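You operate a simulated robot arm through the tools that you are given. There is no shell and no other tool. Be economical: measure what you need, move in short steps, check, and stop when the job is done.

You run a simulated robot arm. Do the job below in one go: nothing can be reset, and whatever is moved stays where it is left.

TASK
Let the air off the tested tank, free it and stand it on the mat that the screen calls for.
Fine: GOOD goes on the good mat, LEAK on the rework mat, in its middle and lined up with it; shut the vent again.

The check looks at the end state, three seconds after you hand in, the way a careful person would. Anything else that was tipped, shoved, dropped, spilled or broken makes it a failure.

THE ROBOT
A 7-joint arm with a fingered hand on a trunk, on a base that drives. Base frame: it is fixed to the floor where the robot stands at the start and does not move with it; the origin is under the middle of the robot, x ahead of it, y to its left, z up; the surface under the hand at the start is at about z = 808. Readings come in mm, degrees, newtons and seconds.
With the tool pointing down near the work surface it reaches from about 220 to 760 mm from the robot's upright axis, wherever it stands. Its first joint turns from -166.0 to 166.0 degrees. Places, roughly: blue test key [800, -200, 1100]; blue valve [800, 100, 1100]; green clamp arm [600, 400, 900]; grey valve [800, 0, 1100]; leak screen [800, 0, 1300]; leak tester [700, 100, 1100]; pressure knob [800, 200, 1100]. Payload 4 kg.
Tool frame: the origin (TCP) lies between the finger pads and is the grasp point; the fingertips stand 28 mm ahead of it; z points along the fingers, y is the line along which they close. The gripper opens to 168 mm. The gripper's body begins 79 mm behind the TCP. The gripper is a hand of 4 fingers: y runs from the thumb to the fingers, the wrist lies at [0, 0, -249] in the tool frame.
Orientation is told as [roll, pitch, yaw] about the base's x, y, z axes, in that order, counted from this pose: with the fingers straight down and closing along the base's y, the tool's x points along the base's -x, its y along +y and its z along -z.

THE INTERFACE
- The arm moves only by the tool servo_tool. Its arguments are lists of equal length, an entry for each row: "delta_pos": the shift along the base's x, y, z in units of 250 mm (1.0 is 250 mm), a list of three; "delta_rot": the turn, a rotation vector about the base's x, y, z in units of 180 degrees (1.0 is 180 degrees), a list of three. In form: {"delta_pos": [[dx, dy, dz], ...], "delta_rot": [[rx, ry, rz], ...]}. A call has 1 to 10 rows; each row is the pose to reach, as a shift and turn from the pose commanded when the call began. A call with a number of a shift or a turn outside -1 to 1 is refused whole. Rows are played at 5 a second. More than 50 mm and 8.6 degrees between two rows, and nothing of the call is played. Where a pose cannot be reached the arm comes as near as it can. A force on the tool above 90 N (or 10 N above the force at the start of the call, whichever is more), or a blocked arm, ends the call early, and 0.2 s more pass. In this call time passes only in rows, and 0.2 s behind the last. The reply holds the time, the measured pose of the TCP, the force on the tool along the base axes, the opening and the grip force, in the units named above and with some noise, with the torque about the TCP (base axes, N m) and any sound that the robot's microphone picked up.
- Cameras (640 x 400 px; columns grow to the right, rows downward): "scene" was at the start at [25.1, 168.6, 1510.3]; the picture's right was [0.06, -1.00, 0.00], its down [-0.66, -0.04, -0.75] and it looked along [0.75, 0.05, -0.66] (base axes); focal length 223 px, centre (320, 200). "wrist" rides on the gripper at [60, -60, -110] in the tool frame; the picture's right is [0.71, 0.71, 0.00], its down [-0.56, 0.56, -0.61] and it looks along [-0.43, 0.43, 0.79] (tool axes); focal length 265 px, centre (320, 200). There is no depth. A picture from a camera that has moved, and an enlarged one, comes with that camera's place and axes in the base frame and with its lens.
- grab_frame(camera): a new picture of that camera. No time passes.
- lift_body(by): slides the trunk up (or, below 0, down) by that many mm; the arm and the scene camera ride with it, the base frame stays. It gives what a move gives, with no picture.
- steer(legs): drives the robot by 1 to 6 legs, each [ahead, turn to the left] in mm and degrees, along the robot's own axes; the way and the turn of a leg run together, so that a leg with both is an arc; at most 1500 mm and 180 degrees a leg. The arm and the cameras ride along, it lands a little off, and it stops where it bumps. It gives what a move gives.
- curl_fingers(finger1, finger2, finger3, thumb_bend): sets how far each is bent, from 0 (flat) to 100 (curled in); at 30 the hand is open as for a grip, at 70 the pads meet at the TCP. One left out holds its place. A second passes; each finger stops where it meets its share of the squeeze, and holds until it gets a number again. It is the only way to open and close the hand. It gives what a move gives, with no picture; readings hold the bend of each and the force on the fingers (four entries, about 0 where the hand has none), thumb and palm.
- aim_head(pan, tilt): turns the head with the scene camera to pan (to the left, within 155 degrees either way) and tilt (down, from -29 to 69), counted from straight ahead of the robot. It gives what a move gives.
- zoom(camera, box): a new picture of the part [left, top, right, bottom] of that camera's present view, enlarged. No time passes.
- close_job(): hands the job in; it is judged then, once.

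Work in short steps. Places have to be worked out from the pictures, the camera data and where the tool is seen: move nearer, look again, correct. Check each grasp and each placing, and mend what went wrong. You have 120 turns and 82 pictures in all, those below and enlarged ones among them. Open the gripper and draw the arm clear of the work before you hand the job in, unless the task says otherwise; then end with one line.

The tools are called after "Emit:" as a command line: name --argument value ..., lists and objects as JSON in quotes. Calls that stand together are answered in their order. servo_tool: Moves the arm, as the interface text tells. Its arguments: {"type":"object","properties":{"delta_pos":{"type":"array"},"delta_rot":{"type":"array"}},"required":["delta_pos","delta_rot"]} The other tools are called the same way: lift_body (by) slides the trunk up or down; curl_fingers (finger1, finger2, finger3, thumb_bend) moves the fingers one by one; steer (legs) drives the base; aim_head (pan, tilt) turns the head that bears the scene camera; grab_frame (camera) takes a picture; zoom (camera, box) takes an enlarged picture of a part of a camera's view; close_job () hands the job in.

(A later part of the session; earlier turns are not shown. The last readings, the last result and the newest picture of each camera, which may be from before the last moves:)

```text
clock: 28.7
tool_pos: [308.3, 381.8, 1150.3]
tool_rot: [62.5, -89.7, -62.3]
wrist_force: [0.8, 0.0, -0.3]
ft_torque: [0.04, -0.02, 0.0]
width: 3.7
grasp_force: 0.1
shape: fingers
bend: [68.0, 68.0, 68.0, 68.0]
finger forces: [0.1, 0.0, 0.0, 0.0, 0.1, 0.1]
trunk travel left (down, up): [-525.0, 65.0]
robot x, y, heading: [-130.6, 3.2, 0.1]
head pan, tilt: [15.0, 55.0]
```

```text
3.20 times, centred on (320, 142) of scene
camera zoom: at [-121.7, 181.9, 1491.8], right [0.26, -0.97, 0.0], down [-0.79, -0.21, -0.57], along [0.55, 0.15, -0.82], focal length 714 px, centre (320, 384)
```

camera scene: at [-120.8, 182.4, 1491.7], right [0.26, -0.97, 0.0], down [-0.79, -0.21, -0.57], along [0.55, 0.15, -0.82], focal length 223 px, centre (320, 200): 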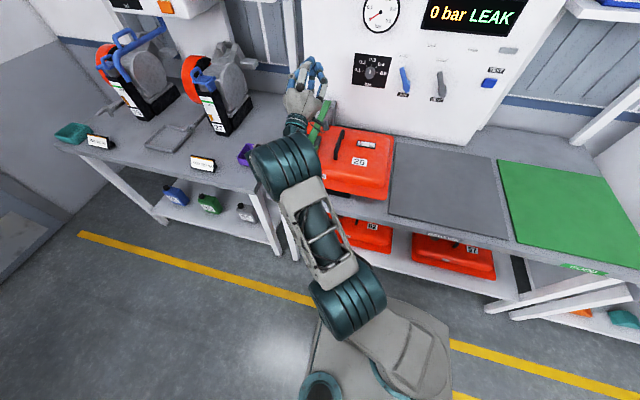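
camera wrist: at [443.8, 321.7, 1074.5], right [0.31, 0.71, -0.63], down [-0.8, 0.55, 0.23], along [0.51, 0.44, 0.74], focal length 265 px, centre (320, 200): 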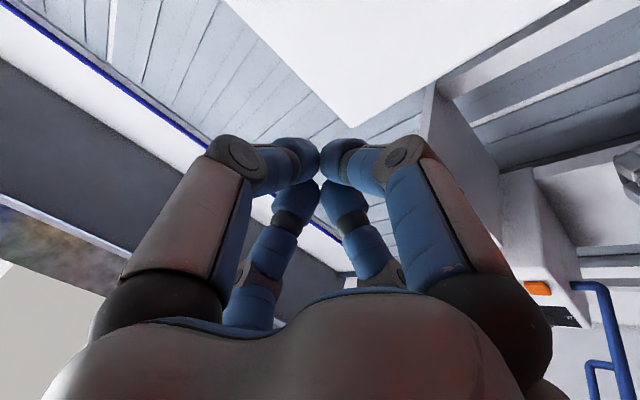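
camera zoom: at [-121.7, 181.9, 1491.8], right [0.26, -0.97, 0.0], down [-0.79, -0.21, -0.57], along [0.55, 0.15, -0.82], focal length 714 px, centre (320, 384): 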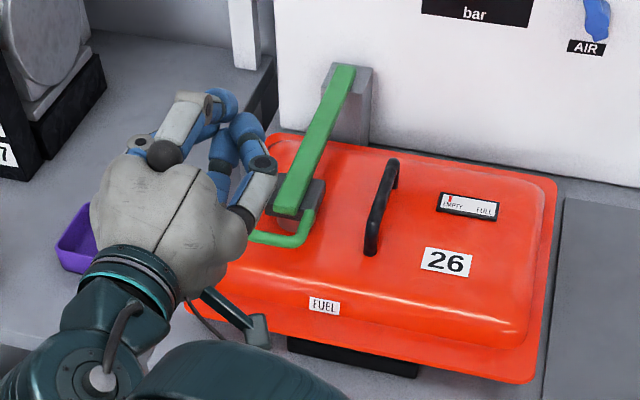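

The clamp fell back to its seat (bar z≈945). I open the hand partly and roll it 90° so thumb and finger 2 close vertically on the bar.

Emit:
servo_tool --delta_pos '[[0, 0, -0.04], [0, 0, -0.08], [0, 0, -0.12], [0, 0, -0.16], [0, 0, -0.2], [0, 0, -0.24], [0, 0, -0.28], [0, 0, -0.32], [0, 0, -0.36], [0, 0, -0.4]]' --delta_rot '[[-0.047, 0, 0], [-0.094, 0, 0], [-0.141, 0, 0], [-0.188, 0, 0], [-0.235, 0, 0], [-0.282, 0, 0], [-0.329, 0, 0], [-0.376, 0, 0], [-0.423, 0, 0], [-0.47, 0, 0]]'

Emit:
curl_fingers --finger1 35 --finger2 52 --finger3 35 --thumb_bend 50

Emit:
grab_frame --camera "wrist"

Emit:
zoom --camera "scene" --box '[230, 80, 410, 205]'

```text
clock: 30.9
tool_pos: [308.4, 382.3, 1048.9]
tool_rot: [-89.7, -5.5, 90.0]
wrist_force: [-0.4, 0.4, -0.4]
ft_torque: [-0.02, 0.02, 0.02]
width: 3.8
grasp_force: 0.0
shape: fingers
bend: [68.0, 68.0, 68.0, 68.0]
finger forces: [0.0, 0.1, 0.0, 0.0, 0.0, 0.1]
trunk travel left (down, up): [-525.0, 65.0]
robot x, y, heading: [-131.7, -2.5, 0.4]
head pan, tilt: [15.0, 55.0]
```

```text
clock: 31.9
tool_pos: [308.4, 382.1, 1047.8]
tool_rot: [-89.7, -5.6, 90.0]
wrist_force: [0.5, 0.0, 0.0]
ft_torque: [0.0, 0.01, 0.0]
width: 82.2
grasp_force: 0.0
shape: fingers
bend: [35.0, 52.0, 35.0, 50.0]
finger forces: [0.0, 0.0, 0.1, 0.0, 0.1, 0.0]
trunk travel left (down, up): [-525.0, 65.0]
robot x, y, heading: [-130.3, 2.1, 0.1]
head pan, tilt: [15.0, 55.0]
```

```text
46 pictures are left
camera wrist: at [199.2, 316.3, 1102.0], right [0.0, -0.63, -0.77], down [-0.62, 0.61, -0.5], along [0.79, 0.48, -0.39], focal length 265 px, centre (320, 200)
```

wrist: 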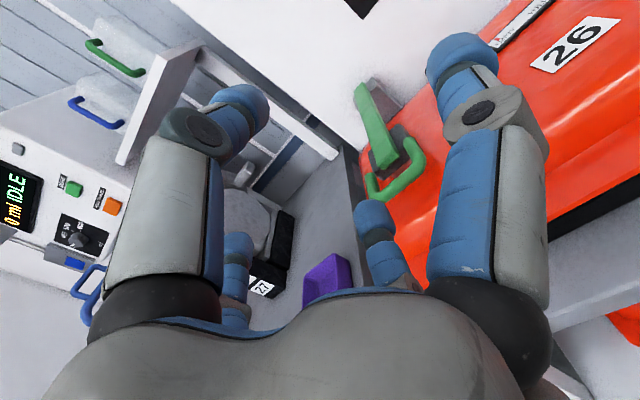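

```text
3.20 times, centred on (320, 142) of scene
camera zoom: at [-121.5, 182.1, 1491.8], right [0.26, -0.97, 0.0], down [-0.79, -0.21, -0.57], along [0.55, 0.15, -0.82], focal length 714 px, centre (320, 384)
```

zoom: 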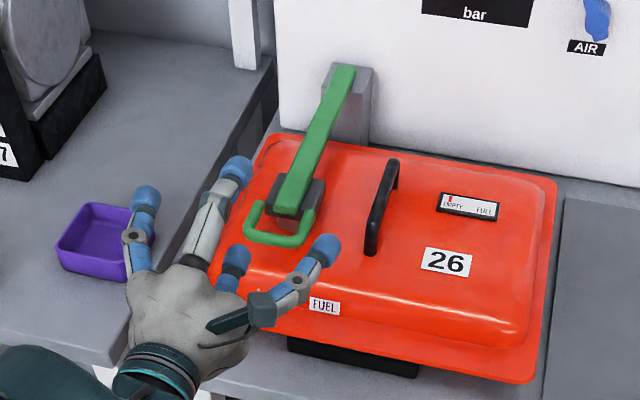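

The bar is at about (417,380,945). I tilt 20° down, narrow the lower finger, and go to the pre-grasp in front of the bar.

Emit:
curl_fingers --finger2 60 --thumb_bend 52

Emit:
servo_tool --delta_pos '[[0.04, 0, -0.1], [0.08, 0, -0.2], [0.12, 0, -0.3], [0.2, 0, -0.33]]' --delta_rot '[[-0.01, 0.037, 0.002], [-0.02, 0.074, 0.003], [-0.03, 0.111, 0.005], [-0.03, 0.111, 0.005]]'

Emit:
grab_frame --camera "wrist"

Emit:
zoom --camera "scene" --box '[230, 80, 410, 205]'

```text
clock: 32.9
tool_pos: [309.0, 381.9, 1049.0]
tool_rot: [-89.8, -5.6, 90.0]
wrist_force: [-0.8, -0.1, 1.1]
ft_torque: [0.0, -0.02, 0.02]
width: 80.4
grasp_force: 0.1
shape: fingers
bend: [35.0, 60.0, 35.0, 52.0]
finger forces: [0.1, 0.0, 0.0, 0.0, 0.1, 0.0]
trunk travel left (down, up): [-525.0, 65.0]
robot x, y, heading: [-128.4, 1.3, 0.2]
head pan, tilt: [15.0, 55.0]
```

```text
clock: 33.9
tool_pos: [358.8, 382.3, 964.7]
tool_rot: [-69.8, -0.2, 89.8]
wrist_force: [0.0, 0.2, 0.1]
ft_torque: [0.01, 0.02, -0.01]
width: 80.2
grasp_force: 0.1
shape: fingers
bend: [35.0, 60.0, 35.0, 52.0]
finger forces: [0.1, 0.0, 0.0, 0.1, 0.0, 0.0]
trunk travel left (down, up): [-525.0, 65.0]
robot x, y, heading: [-128.0, 2.1, 0.0]
head pan, tilt: [15.0, 55.0]
```

```text
44 pictures are left
camera wrist: at [278.7, 322.4, 1058.9], right [-0.25, -0.7, -0.67], down [-0.77, 0.56, -0.31], along [0.59, 0.44, -0.68], focal length 265 px, centre (320, 200)
```

wrist: 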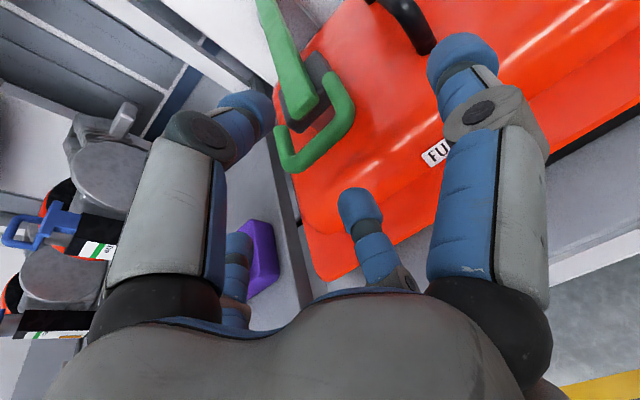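

```text
3.20 times, centred on (320, 142) of scene
camera zoom: at [-121.2, 182.0, 1491.8], right [0.26, -0.97, 0.0], down [-0.79, -0.21, -0.57], along [0.55, 0.15, -0.82], focal length 714 px, centre (320, 384)
```

zoom: 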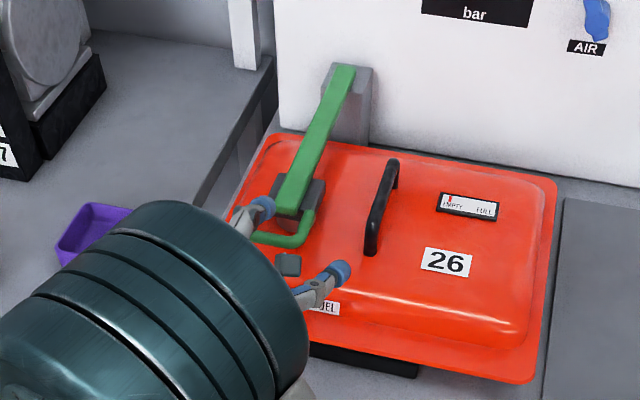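

Thumb is above and finger 2 below the bar. I advance 58 mm along the fingers and close gently.

Emit:
servo_tool --delta_pos '[[0.08, 0, -0.028], [0.16, 0, -0.056], [0.225, 0, -0.08]]' --delta_rot '[[0, 0, 0], [0, 0, 0], [0, 0, 0]]'

Emit:
grab_frame --camera "wrist"

```text
clock: 34.7
tool_pos: [415.5, 382.6, 947.7]
tool_rot: [-69.7, -0.2, 89.9]
wrist_force: [0.0, 0.8, -0.3]
ft_torque: [0.02, 0.02, 0.01]
width: 80.3
grasp_force: 0.1
shape: fingers
bend: [35.0, 60.0, 35.0, 52.0]
finger forces: [0.0, 0.0, 0.0, 0.1, 0.1, 0.1]
trunk travel left (down, up): [-525.0, 65.0]
robot x, y, heading: [-132.6, 0.3, 0.1]
head pan, tilt: [15.0, 55.0]
```

```text
42 pictures are left
camera wrist: at [333.2, 323.2, 1040.8], right [-0.25, -0.7, -0.67], down [-0.77, 0.56, -0.31], along [0.59, 0.43, -0.68], focal length 265 px, centre (320, 200)
```

wrist: 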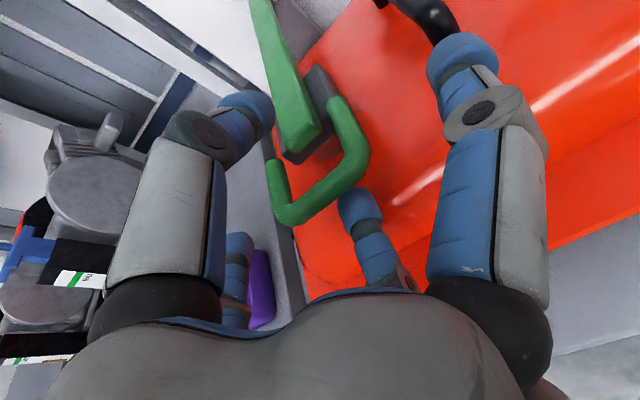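

The bar lies at the TCP with finger 2 beneath it. I close thumb and finger 2.

Emit:
curl_fingers --finger2 78 --thumb_bend 78

Emit:
grab_frame --camera "wrist"

```text
clock: 35.7
tool_pos: [416.1, 383.4, 946.5]
tool_rot: [-69.7, -0.1, 89.7]
wrist_force: [15.2, 2.9, 0.3]
ft_torque: [0.03, 0.03, 0.02]
width: 68.6
grasp_force: 11.8
shape: fingers
bend: [35.0, 75.0, 35.0, 69.0]
finger forces: [0.0, 9.3, 0.1, 0.1, 14.2, 0.0]
trunk travel left (down, up): [-525.0, 65.0]
robot x, y, heading: [-132.1, -3.1, 0.3]
head pan, tilt: [15.0, 55.0]
```

```text
41 pictures are left
camera wrist: at [334.9, 323.1, 1040.3], right [-0.25, -0.7, -0.67], down [-0.77, 0.56, -0.31], along [0.59, 0.43, -0.68], focal length 265 px, centre (320, 200)
```

wrist: 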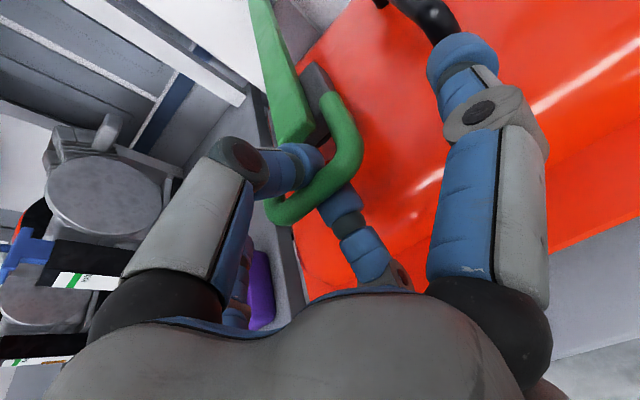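

Gripped (thumb 14 N, finger 9 N). I swing the clamp up along its arc.

Emit:
servo_tool --delta_pos '[[0.013, 0, 0.189], [0.052, 0, 0.374], [0.117, 0, 0.552], [0.206, 0, 0.718], [0.317, 0, 0.872]]' --delta_rot '[[0, -0.044, 0], [0, -0.088, 0], [0, -0.132, 0], [0, -0.176, 0], [0, -0.22, 0]]'

Emit:
zoom --camera "scene" --box '[220, 20, 420, 145]'

```text
clock: 36.9
tool_pos: [495.1, 384.6, 1161.2]
tool_rot: [-109.3, -0.2, 90.1]
wrist_force: [6.7, -1.1, -9.0]
ft_torque: [0.01, 0.01, -0.01]
width: 68.5
grasp_force: 5.8
shape: fingers
bend: [35.0, 75.0, 35.0, 75.0]
finger forces: [0.0, 11.2, 0.1, 0.0, 0.0, 0.0]
trunk travel left (down, up): [-525.0, 65.0]
robot x, y, heading: [-132.5, 0.4, 0.3]
head pan, tilt: [15.0, 55.0]
```

```text
3.20 times, centred on (320, 82) of scene
camera zoom: at [-120.0, 182.2, 1491.8], right [0.26, -0.96, 0.0], down [-0.79, -0.21, -0.57], along [0.55, 0.15, -0.82], focal length 714 px, centre (320, 576)
```

zoom: 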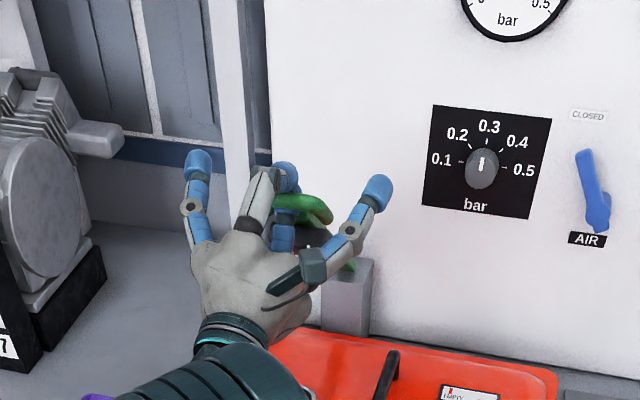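

Clamp is at ~40° and following. I continue along the arc with less hand rotation for reach.

Emit:
servo_tool --delta_pos '[[0.132, 0, 0.136], [0.28, 0, 0.252], [0.444, 0, 0.347], [0.62, 0, 0.418]]' --delta_rot '[[0, -0.025, 0], [0, -0.045, 0], [0, -0.065, 0], [0, -0.085, 0]]'

Emit:
zoom --camera "scene" --box '[220, 0, 420, 125]'

```text
clock: 37.9
tool_pos: [641.5, 382.3, 1278.5]
tool_rot: [-125.7, -0.5, 90.2]
wrist_force: [-16.6, -3.5, 29.1]
ft_torque: [-0.36, 2.41, 0.15]
width: 68.5
grasp_force: 17.0
shape: fingers
bend: [35.0, 74.0, 35.0, 75.0]
finger forces: [0.0, 33.4, 0.0, 0.0, 0.0, 0.0]
trunk travel left (down, up): [-525.0, 65.0]
robot x, y, heading: [-130.2, -2.0, 0.2]
head pan, tilt: [15.0, 55.0]
```

```text
3.20 times, centred on (320, 62) of scene
camera zoom: at [-128.6, 179.6, 1492.9], right [0.26, -0.96, 0.0], down [-0.79, -0.21, -0.58], along [0.56, 0.15, -0.82], focal length 714 px, centre (320, 640)
```

zoom: 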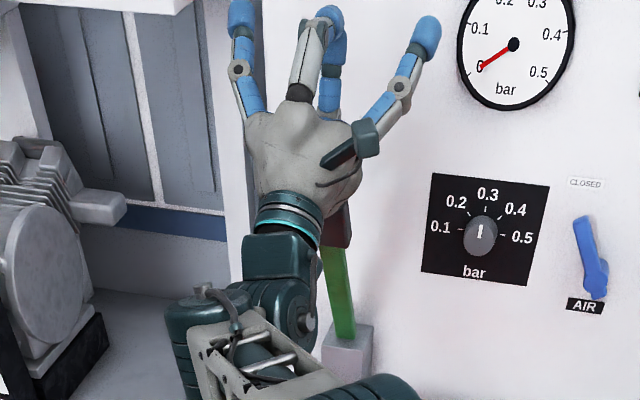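

Forces rise a bit (29 N); I look with the wrist camera at how far the clamp is open.

Emit:
grab_frame --camera "wrist"

Emit:
aim_head --pan 20 --tilt 35

Emit:
grab_frame --camera "scene"

```text
38 pictures are left
camera wrist: at [517.4, 322.1, 1262.9], right [0.41, -0.7, -0.58], down [-0.17, 0.56, -0.81], along [0.89, 0.43, 0.11], focal length 265 px, centre (320, 200)
```

wrist: 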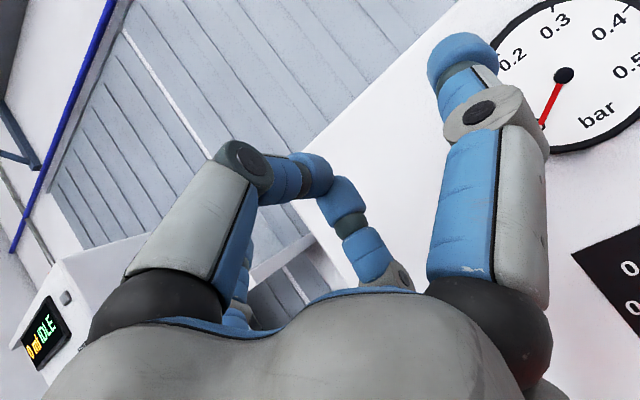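

```text
clock: 38.7
tool_pos: [641.2, 381.3, 1278.6]
tool_rot: [-125.6, -0.5, 90.2]
wrist_force: [-22.4, -3.0, 35.4]
ft_torque: [-0.29, 3.13, 0.08]
width: 68.4
grasp_force: 20.7
shape: fingers
bend: [35.0, 74.0, 35.0, 75.0]
finger forces: [0.0, 41.7, 0.1, 0.0, 0.0, 0.0]
trunk travel left (down, up): [-525.0, 65.0]
robot x, y, heading: [-131.9, -4.0, 0.2]
head pan, tilt: [20.0, 35.0]
```

```text
37 pictures are left
camera scene: at [-116.5, 190.7, 1520.6], right [0.34, -0.94, 0.0], down [-0.53, -0.2, -0.82], along [0.77, 0.28, -0.57], focal length 223 px, centre (320, 200)
```

scene: 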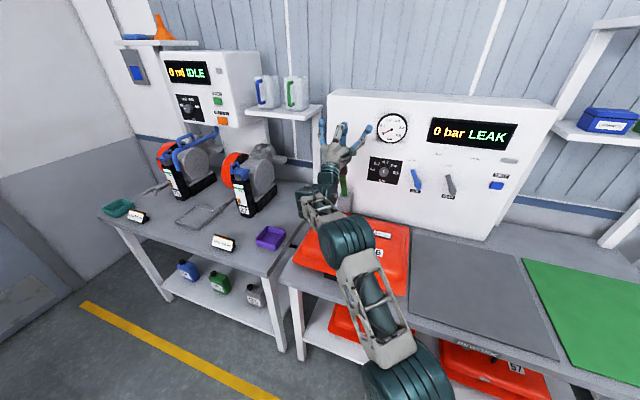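

Emit:
zoom --camera "scene" --box '[280, 100, 410, 225]'

```text
3.20 times, centred on (345, 162) of scene
camera zoom: at [-116.5, 190.7, 1520.6], right [0.34, -0.94, 0.0], down [-0.53, -0.2, -0.82], along [0.77, 0.28, -0.57], focal length 714 px, centre (240, 320)
```

zoom: 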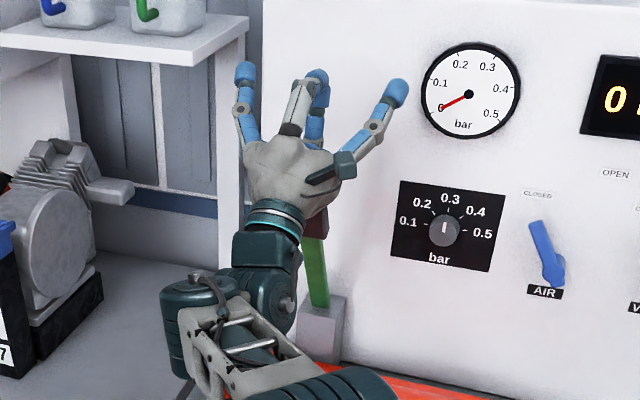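

The clamp is at ~70°; the needed radius is a bit larger (~352 mm). I push on toward ~88° with the corrected radius.

Emit:
servo_tool --delta_pos '[[0.02, 0, 0.06], [0.13, 0, 0.1], [0.22, 0, 0.115], [0.3, 0, 0.12]]' --delta_rot '[[0, 0, 0], [0, -0.01, 0], [0, -0.02, 0], [0, -0.03, 0]]'

Emit:
zoom --camera "scene" --box '[280, 100, 410, 225]'

```text
clock: 39.7
tool_pos: [691.8, 369.0, 1302.9]
tool_rot: [-130.6, -0.3, 91.3]
wrist_force: [-8.1, 23.7, 27.7]
ft_torque: [1.71, 1.19, -0.22]
width: 68.6
grasp_force: 26.0
shape: fingers
bend: [35.0, 73.0, 35.0, 75.0]
finger forces: [0.0, 53.2, 0.0, 0.1, 0.0, 0.1]
out of reach, approached as far as the arm can: row 3, 4
trunk travel left (down, up): [-525.0, 65.0]
robot x, y, heading: [-132.4, 3.3, 0.3]
head pan, tilt: [20.0, 35.0]
```

```text
3.20 times, centred on (345, 162) of scene
camera zoom: at [-114.1, 195.9, 1520.0], right [0.35, -0.94, 0.0], down [-0.53, -0.2, -0.82], along [0.77, 0.29, -0.57], focal length 714 px, centre (240, 320)
```

zoom: 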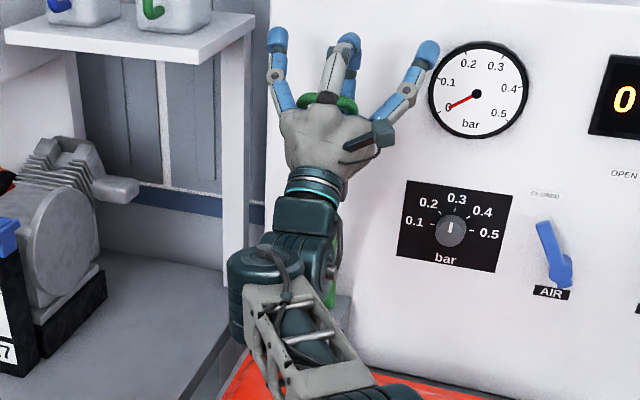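

The loop bar sits deep in the hand, near upright; the load is mostly radial pull on finger 2. With the hand in front of the bar to catch it, I open finger 2 and look whether the clamp stays up.

Emit:
curl_fingers --finger2 35 --thumb_bend 60

Emit:
zoom --camera "scene" --box '[280, 100, 410, 225]'

Emit:
grab_frame --camera "wrist"

```text
clock: 40.7
tool_pos: [690.0, 368.3, 1306.7]
tool_rot: [-131.2, -0.3, 91.1]
wrist_force: [-9.4, 27.4, 35.8]
ft_torque: [2.08, 1.04, -0.33]
width: 73.1
grasp_force: 24.2
shape: fingers
bend: [35.0, 50.0, 35.0, 60.0]
finger forces: [0.1, 47.6, 0.0, 0.0, 0.0, 0.1]
trunk travel left (down, up): [-525.0, 65.0]
robot x, y, heading: [-132.5, -3.8, 0.5]
head pan, tilt: [20.0, 35.0]
```

```text
3.20 times, centred on (345, 162) of scene
camera zoom: at [-116.2, 197.0, 1519.8], right [0.35, -0.94, 0.0], down [-0.53, -0.2, -0.82], along [0.77, 0.29, -0.57], focal length 714 px, centre (240, 320)
```

zoom: 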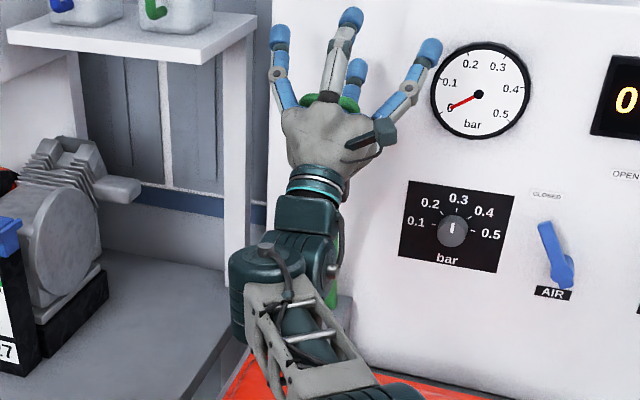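

```text
33 pictures are left
camera wrist: at [568.3, 306.5, 1279.4], right [0.48, -0.69, -0.54], down [-0.11, 0.56, -0.82], along [0.87, 0.45, 0.19], focal length 265 px, centre (320, 200)
```

wrist: 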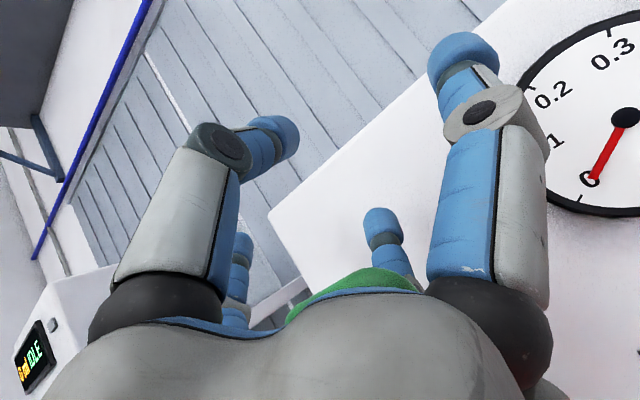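

Force signs show the palm pressing on the bar (φ≈71°), and the panel blocks going further this way. I open thumb/finger 2 and back straight out, then will push the arm upright from the front at mid-height.

Emit:
curl_fingers --finger2 30 --thumb_bend 30

Emit:
servo_tool --delta_pos '[[-0.25, 0.02, -0.05], [-0.35, 0.02, -0.12], [-0.46, 0.02, -0.21], [-0.58, 0.02, -0.3], [-0.7, 0.02, -0.38]]' --delta_rot '[[0, 0.01, 0], [0, 0.03, 0], [0, 0.03, 0], [0, 0.03, 0], [0, 0.03, 0]]'

Emit:
zoom --camera "scene" --box '[260, 100, 420, 225]'

```text
clock: 41.7
tool_pos: [688.7, 369.0, 1306.9]
tool_rot: [-131.1, -0.4, 91.1]
wrist_force: [-9.3, 27.0, 35.4]
ft_torque: [2.09, 1.12, -0.32]
width: 110.2
grasp_force: 24.6
shape: fingers
bend: [35.0, 50.0, 35.0, 30.0]
finger forces: [0.1, 48.0, 0.0, 0.1, 0.1, 0.0]
trunk travel left (down, up): [-525.0, 65.0]
robot x, y, heading: [-132.7, 1.0, 0.4]
head pan, tilt: [20.0, 35.0]
```

```text
refused: row 1 steps farther than a row can; nothing moved
```

```text
3.20 times, centred on (340, 162) of scene
camera zoom: at [-116.3, 197.2, 1519.8], right [0.35, -0.94, 0.0], down [-0.53, -0.2, -0.82], along [0.77, 0.29, -0.57], focal length 714 px, centre (256, 320)
```

zoom: 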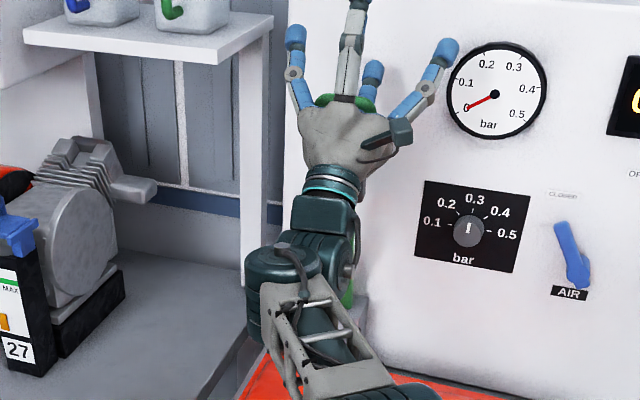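

I redo the back-out with smaller steps.

Emit:
servo_tool --delta_pos '[[-0.1, 0.02, -0.02], [-0.24, 0.03, -0.08], [-0.38, 0.03, -0.16], [-0.52, 0.03, -0.26], [-0.66, 0.03, -0.36]]' --delta_rot '[[0, 0.0, 0], [0, 0.01, 0], [0, 0.01, 0], [0, 0.01, 0], [0, 0.01, 0]]'

Emit:
zoom --camera "scene" --box '[260, 100, 420, 225]'

```text
clock: 42.9
tool_pos: [529.0, 379.7, 1209.5]
tool_rot: [-128.2, 0.0, 91.2]
wrist_force: [-5.7, 14.0, 2.9]
ft_torque: [1.13, -0.05, -0.42]
width: 109.9
grasp_force: 12.8
shape: fingers
bend: [35.0, 34.0, 35.0, 30.0]
finger forces: [0.0, 20.7, 0.1, 0.0, 0.1, 4.9]
trunk travel left (down, up): [-525.0, 65.0]
robot x, y, heading: [-128.5, -3.3, 0.0]
head pan, tilt: [20.0, 35.0]
```

```text
3.20 times, centred on (340, 162) of scene
camera zoom: at [-109.1, 196.7, 1519.3], right [0.35, -0.94, 0.0], down [-0.54, -0.2, -0.82], along [0.77, 0.28, -0.57], focal length 714 px, centre (256, 320)
```

zoom: 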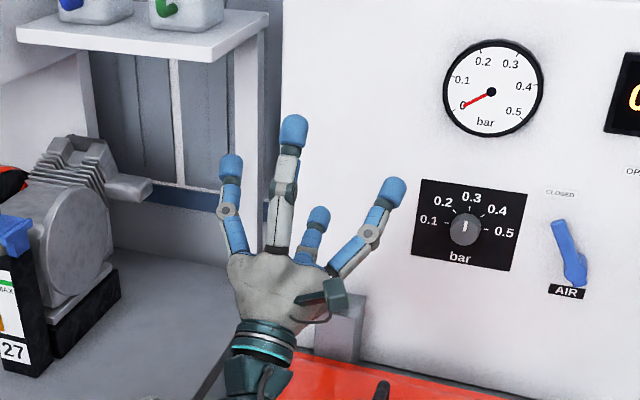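

Emit:
grab_frame --camera "wrist"

```text
30 pictures are left
camera wrist: at [407.1, 317.1, 1188.5], right [0.45, -0.7, -0.56], down [-0.15, 0.56, -0.82], along [0.88, 0.45, 0.15], focal length 265 px, centre (320, 200)
```

wrist: 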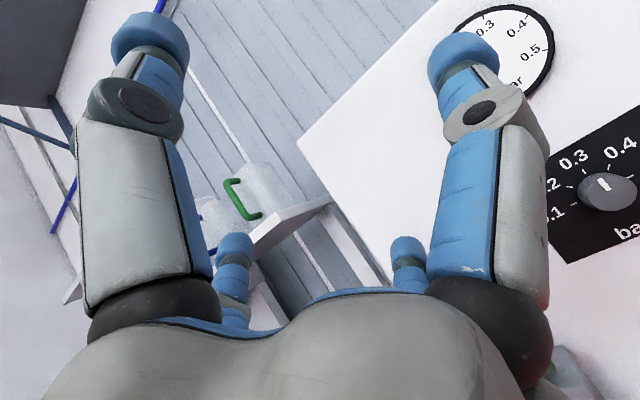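

The arm is now on the underside of the hand. I lift the hand off and look where the clamp rests.

Emit:
servo_tool --delta_pos '[[-0.08, -0.05, 0.1], [-0.2, -0.2, 0.16], [-0.3, -0.38, 0.2], [-0.4, -0.55, 0.2], [-0.45, -0.7, 0.2]]' --delta_rot '[[0, 0, 0], [0, 0, 0], [0, 0, 0], [0, 0, 0], [0, 0, 0]]'

Emit:
aim_head --pan 20 --tilt 45

Emit:
grab_frame --camera "scene"

```text
refused: row 2 steps farther than a row can; nothing moved
```

```text
clock: 43.6
tool_pos: [531.7, 370.2, 1212.3]
tool_rot: [-128.3, 0.0, 90.2]
wrist_force: [-5.3, 12.7, 3.3]
ft_torque: [1.05, 0.12, -0.4]
width: 110.1
grasp_force: 11.5
shape: fingers
bend: [35.0, 33.0, 35.0, 30.0]
finger forces: [0.0, 17.2, 0.0, 0.0, 0.0, 6.6]
trunk travel left (down, up): [-525.0, 65.0]
robot x, y, heading: [-132.5, 2.2, -0.0]
head pan, tilt: [20.0, 45.0]
```

```text
29 pictures are left
camera scene: at [-116.2, 193.9, 1505.0], right [0.35, -0.94, 0.0], down [-0.66, -0.25, -0.71], along [0.66, 0.24, -0.71], focal length 223 px, centre (320, 200)
```

scene: 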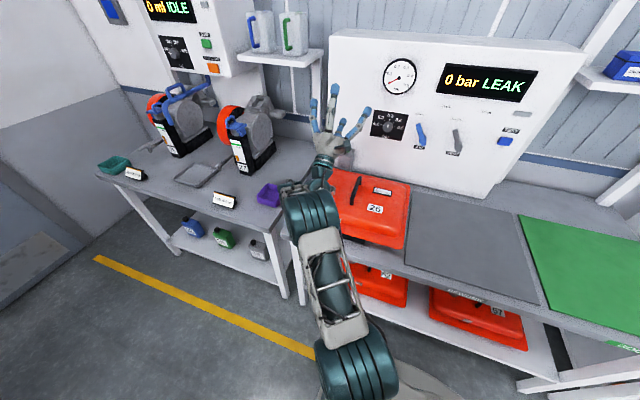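

I retry with valid small steps: up, then back.

Emit:
servo_tool --delta_pos '[[0, 0.02, 0.12], [-0.08, 0.02, 0.24], [-0.24, 0.02, 0.26], [-0.4, 0, 0.26], [-0.54, -0.08, 0.22], [-0.6, -0.25, 0.16], [-0.6, -0.42, 0.1]]' --delta_rot '[[0, 0, 0], [0, 0, 0], [0, 0, 0], [0, 0, 0], [0, 0, 0], [0, 0, 0], [0, 0, 0]]'

Emit:
zoom --camera "scene" --box '[260, 90, 420, 215]'

```text
clock: 45.2
tool_pos: [389.0, 261.2, 1233.0]
tool_rot: [-128.4, -0.2, 90.2]
wrist_force: [0.1, -0.4, -0.3]
ft_torque: [0.0, 0.02, 0.03]
width: 109.8
grasp_force: 0.1
shape: fingers
bend: [35.0, 30.0, 35.0, 30.0]
finger forces: [0.0, 0.0, 0.0, 0.0, 0.1, 0.1]
trunk travel left (down, up): [-525.0, 65.0]
robot x, y, heading: [-132.9, -0.9, 0.1]
head pan, tilt: [20.0, 45.0]
```

```text
3.20 times, centred on (340, 152) of scene
camera zoom: at [-114.7, 191.3, 1505.3], right [0.34, -0.94, 0.0], down [-0.66, -0.24, -0.71], along [0.66, 0.24, -0.71], focal length 714 px, centre (256, 352)
```

zoom: 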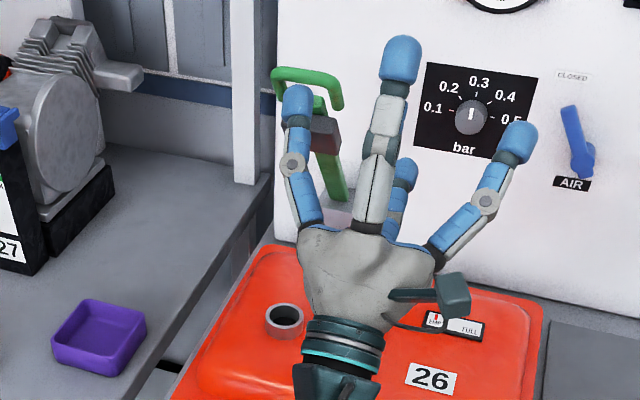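

The clamp now stays up by friction at ~50°. I close the fist, level it and push the arm further upright from the front at mid-height.

Emit:
curl_fingers --finger1 68 --finger2 68 --finger3 68 --thumb_bend 68

Emit:
servo_tool --delta_pos '[[0, 0.08, -0.1], [0, 0.16, -0.2], [0, 0.24, -0.3], [0, 0.32, -0.4], [0, 0.4, -0.48], [0, 0.47, -0.48]]' --delta_rot '[[0, 0.042, 0], [0, 0.084, 0], [0, 0.126, 0], [0, 0.168, 0], [0, 0.211, 0], [0, 0.211, 0]]'

Emit:
servo_tool --delta_pos '[[0.18, 0, 0], [0.36, 0, 0], [0.54, 0, 0], [0.7, 0, 0]]' --delta_rot '[[0, 0, 0], [0, 0, 0], [0, 0, 0], [0, 0, 0]]'

Emit:
zoom --camera "scene" --box '[260, 90, 420, 215]'

```text
clock: 46.2
tool_pos: [388.0, 261.7, 1232.4]
tool_rot: [-128.2, -0.1, 90.1]
wrist_force: [-0.3, -0.2, -0.5]
ft_torque: [0.0, -0.02, -0.01]
width: 4.4
grasp_force: 0.2
shape: fingers
bend: [68.0, 68.0, 68.0, 68.0]
finger forces: [0.0, 0.0, 0.0, 0.0, 0.0, 0.0]
trunk travel left (down, up): [-525.0, 65.0]
robot x, y, heading: [-133.2, -1.9, 0.1]
head pan, tilt: [20.0, 45.0]
```

```text
clock: 47.6
tool_pos: [386.4, 376.1, 1112.9]
tool_rot: [-90.1, -0.1, 90.0]
wrist_force: [-0.3, -0.4, -0.2]
ft_torque: [0.02, 0.01, 0.04]
width: 4.2
grasp_force: 0.0
shape: fingers
bend: [68.0, 68.0, 68.0, 68.0]
finger forces: [0.0, 0.1, 0.0, 0.1, 0.1, 0.0]
trunk travel left (down, up): [-525.0, 65.0]
robot x, y, heading: [-130.7, -2.7, 0.1]
head pan, tilt: [20.0, 45.0]
```

```text
clock: 48.6
tool_pos: [563.9, 378.5, 1110.6]
tool_rot: [-90.2, -0.3, 89.9]
wrist_force: [-0.5, 0.7, -1.1]
ft_torque: [-0.02, 0.04, 0.0]
width: 3.1
grasp_force: 1.0
shape: fingers
bend: [68.0, 68.0, 68.0, 69.0]
finger forces: [0.0, 0.0, 0.0, 0.0, 1.5, 0.0]
trunk travel left (down, up): [-525.0, 65.0]
robot x, y, heading: [-135.8, 3.2, 0.2]
head pan, tilt: [20.0, 45.0]
```

```text
3.20 times, centred on (340, 152) of scene
camera zoom: at [-114.4, 191.6, 1505.2], right [0.34, -0.94, 0.0], down [-0.66, -0.24, -0.71], along [0.66, 0.24, -0.71], focal length 714 px, centre (256, 352)
```

zoom: 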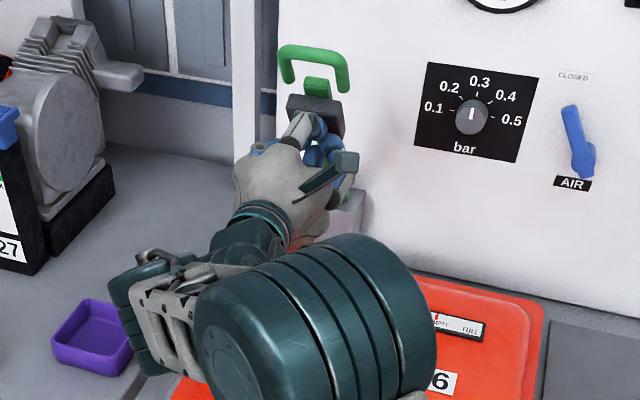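

Contact made and the clamp is rising further. I continue pushing forward.

Emit:
servo_tool --delta_pos '[[0.12, 0, 0.0], [0.24, 0, 0.02], [0.36, 0, 0.04], [0.46, 0, 0.06], [0.54, 0, 0.06], [0.6, 0, 0.06]]' --delta_rot '[[0, 0, 0], [0, 0, 0], [0, 0, 0], [0, 0, 0], [0, 0, 0], [0, 0, 0]]'

Emit:
zoom --camera "scene" --box '[260, 70, 420, 195]'

```text
clock: 50.0
tool_pos: [705.5, 381.0, 1124.4]
tool_rot: [-90.0, 0.0, 90.1]
wrist_force: [-54.9, -11.2, -19.8]
ft_torque: [0.23, -0.48, 0.24]
width: 1.0
grasp_force: 33.1
shape: fingers
bend: [67.0, 68.0, 71.0, 73.0]
finger forces: [0.0, 6.6, 27.9, 0.0, 31.4, 0.1]
trunk travel left (down, up): [-525.0, 65.0]
robot x, y, heading: [-131.8, -3.0, 0.3]
head pan, tilt: [20.0, 45.0]
```

```text
3.20 times, centred on (340, 132) of scene
camera zoom: at [-121.9, 191.0, 1505.0], right [0.35, -0.94, 0.0], down [-0.66, -0.24, -0.71], along [0.67, 0.25, -0.7], focal length 714 px, centre (256, 416)
```

zoom: 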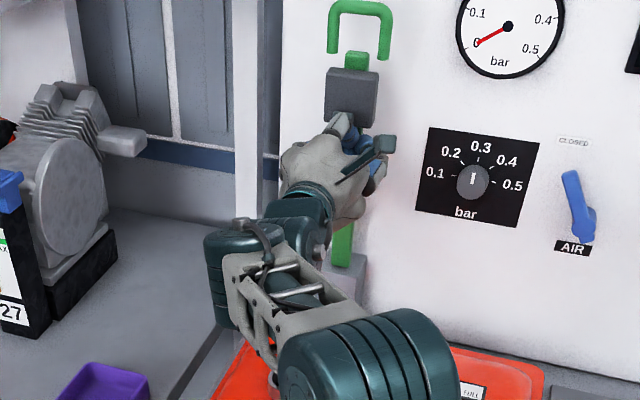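

The clamp is fully upright against its stop. I back off and rotate the hand to point down over the tank (two calls).

Emit:
servo_tool --delta_pos '[[-0.15, 0, 0], [-0.33, 0, 0], [-0.51, 0, 0], [-0.69, -0.02, 0], [-0.87, -0.06, 0], [-1.0, -0.1, -0.02]]' --delta_rot '[[0, 0, 0], [0, 0, 0], [0, 0, 0], [0, 0, 0], [0, 0, 0], [0, 0, 0]]'

Emit:
servo_tool --delta_pos '[[0, -0.03, -0.02], [0, -0.06, -0.04], [0, -0.09, -0.06], [0, -0.12, -0.08], [0, -0.15, -0.1], [0, -0.18, -0.12], [0, -0.21, -0.14], [0, -0.24, -0.16], [0, -0.27, -0.18], [0, -0.3, -0.2]]' --delta_rot '[[0.0257, 0.0257, -0.0257], [0.0513, 0.0513, -0.0513], [0.077, 0.077, -0.077], [0.1027, 0.1027, -0.1027], [0.1283, 0.1283, -0.1283], [0.154, 0.154, -0.154], [0.1797, 0.1797, -0.1797], [0.2053, 0.2053, -0.2053], [0.231, 0.231, -0.231], [0.2567, 0.2567, -0.2567]]'

Emit:
servo_tool --delta_pos '[[0, 0, 0], [0, 0, 0], [0, 0, 0], [0, 0, 0], [0, 0, 0]]' --delta_rot '[[0.0257, 0.0257, -0.0257], [0.0513, 0.0513, -0.0513], [0.077, 0.077, -0.077], [0.1027, 0.1027, -0.1027], [0.1283, 0.1283, -0.1283]]'

```text
clock: 51.4
tool_pos: [460.2, 351.5, 1124.9]
tool_rot: [-90.3, -0.3, 89.8]
wrist_force: [-0.3, -0.3, 0.3]
ft_torque: [-0.01, 0.01, 0.04]
width: 4.2
grasp_force: 0.1
shape: fingers
bend: [68.0, 68.0, 68.0, 68.0]
finger forces: [0.0, 0.0, 0.0, 0.1, 0.0, 0.0]
trunk travel left (down, up): [-525.0, 65.0]
robot x, y, heading: [-136.1, 0.6, -0.0]
head pan, tilt: [20.0, 45.0]
```

```text
clock: 53.6
tool_pos: [460.4, 276.8, 1072.7]
tool_rot: [-28.0, -17.1, 27.7]
wrist_force: [-0.3, 0.2, 0.3]
ft_torque: [0.0, 0.01, 0.0]
width: 4.4
grasp_force: 0.0
shape: fingers
bend: [68.0, 68.0, 68.0, 68.0]
finger forces: [0.1, 0.0, 0.1, 0.1, 0.0, 0.0]
trunk travel left (down, up): [-525.0, 65.0]
robot x, y, heading: [-129.5, -1.3, 0.0]
head pan, tilt: [20.0, 45.0]
```

```text
clock: 54.8
tool_pos: [469.8, 269.8, 1074.0]
tool_rot: [0.5, 1.2, -6.0]
wrist_force: [1.1, 3.6, 0.1]
ft_torque: [-0.43, 0.11, 0.16]
width: 3.7
grasp_force: 0.1
shape: fingers
bend: [68.0, 68.0, 68.0, 68.0]
finger forces: [0.0, 0.0, 0.0, 0.0, 0.0, 0.0]
out of reach, approached as far as the arm can: row 1, 2, 3, 4
trunk travel left (down, up): [-525.0, 65.0]
robot x, y, heading: [-136.8, 0.0, -0.1]
head pan, tilt: [20.0, 45.0]
```

Hand points down. I drive forward 110 mm so the lift stays within reach, and open the hand.

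Emit:
steer --legs '[[110, 0]]'

Emit:
lift_body --by 60

Emit:
curl_fingers --finger1 10 --finger2 45 --finger3 10 --thumb_bend 45

Emit:
servo_tool --delta_pos '[[-0.06, 0.03, 0], [-0.12, 0.06, 0]]' --delta_rot '[[0, 0, 0.017], [0, 0, 0.033]]'

Emit:
grab_frame --camera "wrist"

Emit:
aim_head --pan 5 --tilt 50

Emit:
grab_frame --camera "scene"

```text
clock: 56.0
tool_pos: [574.2, 277.0, 1078.2]
tool_rot: [-0.1, 0.1, -0.5]
wrist_force: [0.9, -0.4, -0.9]
ft_torque: [0.0, 0.03, 0.02]
width: 4.1
grasp_force: 0.0
shape: fingers
bend: [68.0, 68.0, 68.0, 68.0]
finger forces: [0.0, 0.0, 0.0, 0.1, 0.0, 0.1]
trunk travel left (down, up): [-525.0, 65.0]
robot x, y, heading: [-22.0, -1.9, 0.4]
head pan, tilt: [20.0, 45.0]
```

```text
clock: 57.0
tool_pos: [574.2, 278.1, 1138.6]
tool_rot: [-0.3, 0.1, -0.5]
wrist_force: [-1.2, -0.7, 0.4]
ft_torque: [0.01, 0.0, -0.01]
width: 3.9
grasp_force: 0.1
shape: fingers
bend: [68.0, 68.0, 68.0, 68.0]
finger forces: [0.0, 0.0, 0.0, 0.0, 0.0, 0.1]
trunk travel left (down, up): [-585.0, 5.0]
robot x, y, heading: [-25.4, 0.8, 0.1]
head pan, tilt: [20.0, 45.0]
```

```text
clock: 58.0
tool_pos: [572.8, 276.8, 1138.5]
tool_rot: [-0.2, 0.1, -0.5]
wrist_force: [-0.3, -0.2, -0.2]
ft_torque: [-0.01, -0.01, -0.02]
width: 120.3
grasp_force: 0.0
shape: fingers
bend: [10.0, 45.0, 10.0, 45.0]
finger forces: [0.0, 0.0, 0.0, 0.0, 0.0, 0.0]
trunk travel left (down, up): [-585.0, 5.0]
robot x, y, heading: [-19.1, -0.2, 0.2]
head pan, tilt: [20.0, 45.0]
```

```text
clock: 58.6
tool_pos: [542.2, 292.8, 1138.3]
tool_rot: [-0.2, 0.0, 5.5]
wrist_force: [0.2, -0.1, 0.3]
ft_torque: [-0.02, 0.0, 0.0]
width: 120.4
grasp_force: 0.1
shape: fingers
bend: [10.0, 45.0, 10.0, 45.0]
finger forces: [0.0, 0.0, 0.1, 0.0, 0.1, 0.0]
trunk travel left (down, up): [-585.0, 5.0]
robot x, y, heading: [-23.3, -2.0, 0.4]
head pan, tilt: [20.0, 45.0]
```

```text
25 pictures are left
camera wrist: at [487.8, 226.9, 1247.1], right [-0.77, 0.64, 0.0], down [0.5, 0.61, 0.61], along [0.39, 0.47, -0.79], focal length 265 px, centre (320, 200)
```

wrist: 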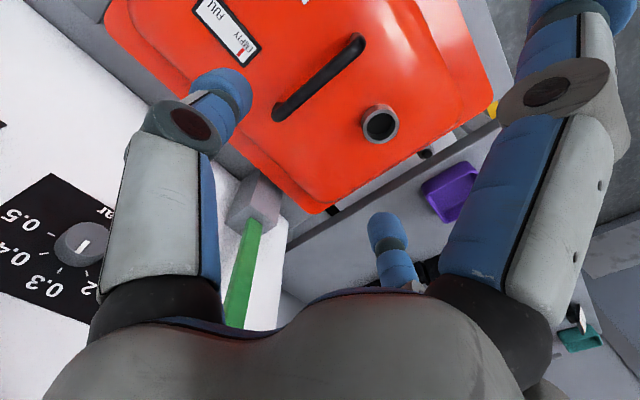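

```text
clock: 59.4
tool_pos: [540.2, 292.3, 1136.4]
tool_rot: [-0.2, 0.1, 5.5]
wrist_force: [-0.5, 0.0, 0.2]
ft_torque: [0.0, -0.01, 0.01]
width: 120.4
grasp_force: 0.0
shape: fingers
bend: [10.0, 45.0, 10.0, 45.0]
finger forces: [0.1, 0.0, 0.0, 0.0, 0.1, 0.1]
trunk travel left (down, up): [-585.0, 5.0]
robot x, y, heading: [-22.7, -4.7, 0.3]
head pan, tilt: [5.0, 50.0]
```

```text
24 pictures are left
camera scene: at [-3.8, 169.4, 1558.3], right [0.09, -1.0, 0.0], down [-0.76, -0.07, -0.64], along [0.64, 0.06, -0.77], focal length 223 px, centre (320, 200)
```

scene: 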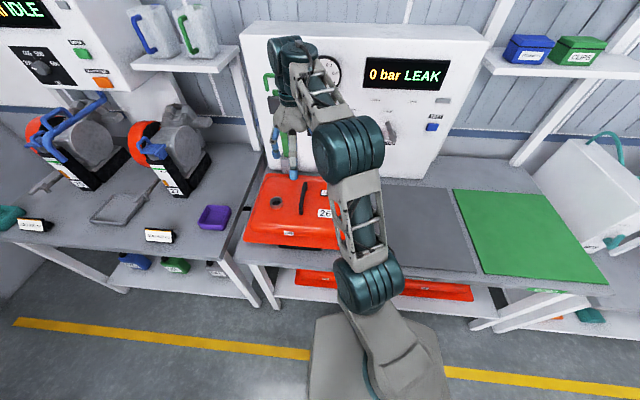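

The handle runs x≈486–592, y≈282, top ≈ 928; the cap is away at y≈382. I straighten yaw and lower to just above, z≈945.

Emit:
servo_tool --delta_pos '[[0, -0.02, -0.16], [0, -0.042, -0.32], [0, -0.042, -0.48], [0, -0.042, -0.64], [0, -0.042, -0.77]]' --delta_rot '[[0, 0, -0.016], [0, 0, -0.031], [0, 0, -0.031], [0, 0, -0.031], [0, 0, -0.031]]'

Emit:
grab_frame --camera "wrist"

```text
clock: 60.6
tool_pos: [543.7, 279.9, 946.1]
tool_rot: [-0.2, 0.2, -0.1]
wrist_force: [-0.4, 0.4, -0.8]
ft_torque: [-0.01, 0.0, 0.02]
width: 120.6
grasp_force: 0.0
shape: fingers
bend: [10.0, 45.0, 10.0, 45.0]
finger forces: [0.0, 0.0, 0.0, 0.0, 0.1, 0.1]
trunk travel left (down, up): [-585.0, 5.0]
robot x, y, heading: [-22.9, 0.7, 0.5]
head pan, tilt: [5.0, 50.0]
```

```text
23 pictures are left
camera wrist: at [484.0, 220.9, 1055.0], right [-0.71, 0.71, 0.0], down [0.56, 0.56, 0.61], along [0.43, 0.43, -0.79], focal length 265 px, centre (320, 200)
```

wrist: 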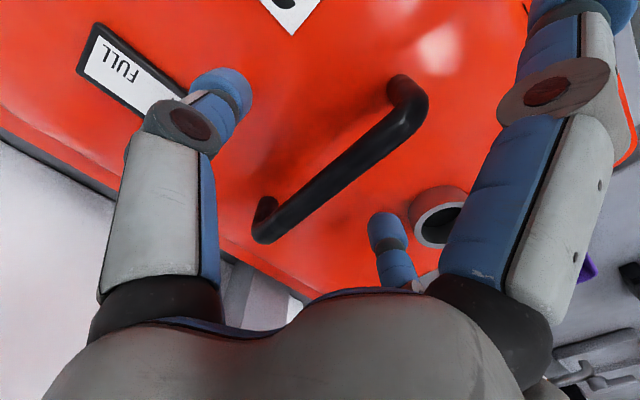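

Handle centre ≈(542,282), surface ≈888. I lower to z≈921 and close thumb and finger 2.

Emit:
servo_tool --delta_pos '[[0, 0.004, -0.05], [0, 0.008, -0.1]]' --delta_rot '[[0, 0, 0], [0, 0, 0]]'

Emit:
curl_fingers --finger2 80 --thumb_bend 80

Emit:
grab_frame --camera "wrist"

```text
clock: 61.2
tool_pos: [543.4, 282.7, 924.9]
tool_rot: [-0.1, -0.3, -0.1]
wrist_force: [-2.5, 3.0, 26.7]
ft_torque: [-1.73, -0.06, -0.11]
width: 120.9
grasp_force: 13.2
shape: fingers
bend: [10.0, 45.0, 10.0, 44.0]
finger forces: [0.0, 0.3, 0.0, 0.0, 26.5, 0.0]
trunk travel left (down, up): [-585.0, 5.0]
robot x, y, heading: [-19.6, -3.6, 0.4]
head pan, tilt: [5.0, 50.0]
```

```text
clock: 62.2
tool_pos: [544.6, 281.6, 920.6]
tool_rot: [-0.2, 0.1, 0.0]
wrist_force: [0.2, -0.6, -0.2]
ft_torque: [0.0, 0.01, -0.02]
width: 104.0
grasp_force: 0.1
shape: fingers
bend: [10.0, 74.0, 10.0, 74.0]
finger forces: [0.0, 0.0, 0.0, 0.1, 0.0, 0.0]
trunk travel left (down, up): [-585.0, 5.0]
robot x, y, heading: [-20.0, -4.1, 0.3]
head pan, tilt: [5.0, 50.0]
```

```text
22 pictures are left
camera wrist: at [484.6, 222.8, 1030.4], right [-0.71, 0.71, 0.0], down [0.56, 0.56, 0.61], along [0.43, 0.43, -0.79], focal length 265 px, centre (320, 200)
```

wrist: 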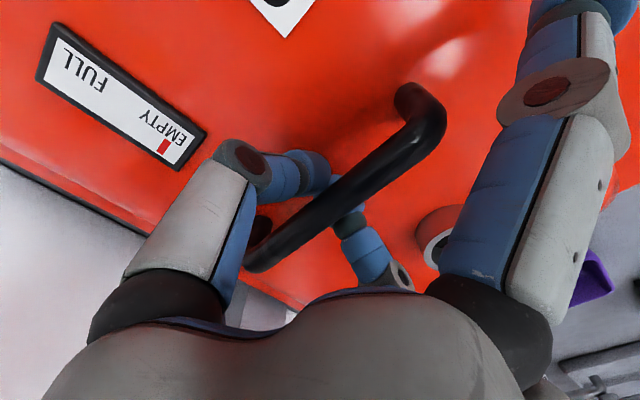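

Thumb and finger 2 meet beneath the handle, hooking it. I curl fingers 1 and 3 onto the handle's top for steadiness, then lift a little.

Emit:
servo_tool --delta_pos '[[0, 0, 0.02], [0, 0, 0.04]]' --delta_rot '[[0, 0, 0], [0, 0, 0]]'

Emit:
curl_fingers --finger1 62 --finger3 62

Emit:
servo_tool --delta_pos '[[0, 0, 0.03], [0, 0, 0.06], [0, 0, 0.09]]' --delta_rot '[[0, 0, 0], [0, 0, 0], [0, 0, 0]]'

Emit:
grab_frame --camera "wrist"

```text
clock: 62.8
tool_pos: [543.6, 283.0, 929.0]
tool_rot: [-0.4, 0.2, -0.1]
wrist_force: [-0.7, 0.2, -13.9]
ft_torque: [-0.04, -0.01, 0.0]
width: 104.0
grasp_force: 11.5
shape: fingers
bend: [10.0, 74.0, 10.0, 75.0]
finger forces: [0.0, 11.5, 0.1, 0.0, 11.6, 0.0]
trunk travel left (down, up): [-585.0, 5.0]
robot x, y, heading: [-23.4, -1.1, 0.5]
head pan, tilt: [5.0, 50.0]
```

```text
clock: 63.8
tool_pos: [545.5, 283.6, 929.6]
tool_rot: [-0.3, 0.1, -0.1]
wrist_force: [-0.1, 0.1, -14.2]
ft_torque: [-0.03, 0.05, 0.01]
width: 64.2
grasp_force: 25.1
shape: fingers
bend: [37.0, 74.0, 38.0, 74.0]
finger forces: [13.2, 12.0, 13.4, 0.0, 11.3, 0.1]
trunk travel left (down, up): [-585.0, 5.0]
robot x, y, heading: [-16.2, 0.7, 0.4]
head pan, tilt: [5.0, 50.0]
```

```text
clock: 64.6
tool_pos: [543.4, 285.4, 953.8]
tool_rot: [-0.2, 0.2, -0.1]
wrist_force: [0.3, 0.7, -14.2]
ft_torque: [-0.01, -0.04, -0.02]
width: 64.2
grasp_force: 25.0
shape: fingers
bend: [37.0, 74.0, 38.0, 74.0]
finger forces: [13.2, 11.9, 13.5, 0.1, 11.5, 0.0]
trunk travel left (down, up): [-585.0, 5.0]
robot x, y, heading: [-23.1, -1.1, 0.4]
head pan, tilt: [5.0, 50.0]
```

```text
21 pictures are left
camera wrist: at [484.2, 225.7, 1062.4], right [-0.71, 0.71, 0.0], down [0.56, 0.56, 0.61], along [0.43, 0.43, -0.79], focal length 265 px, centre (320, 200)
```

wrist: 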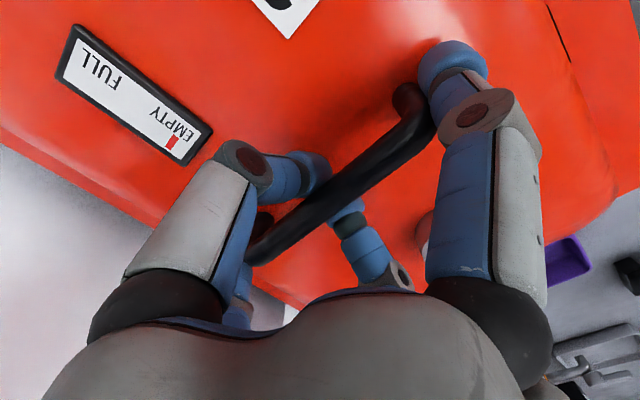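

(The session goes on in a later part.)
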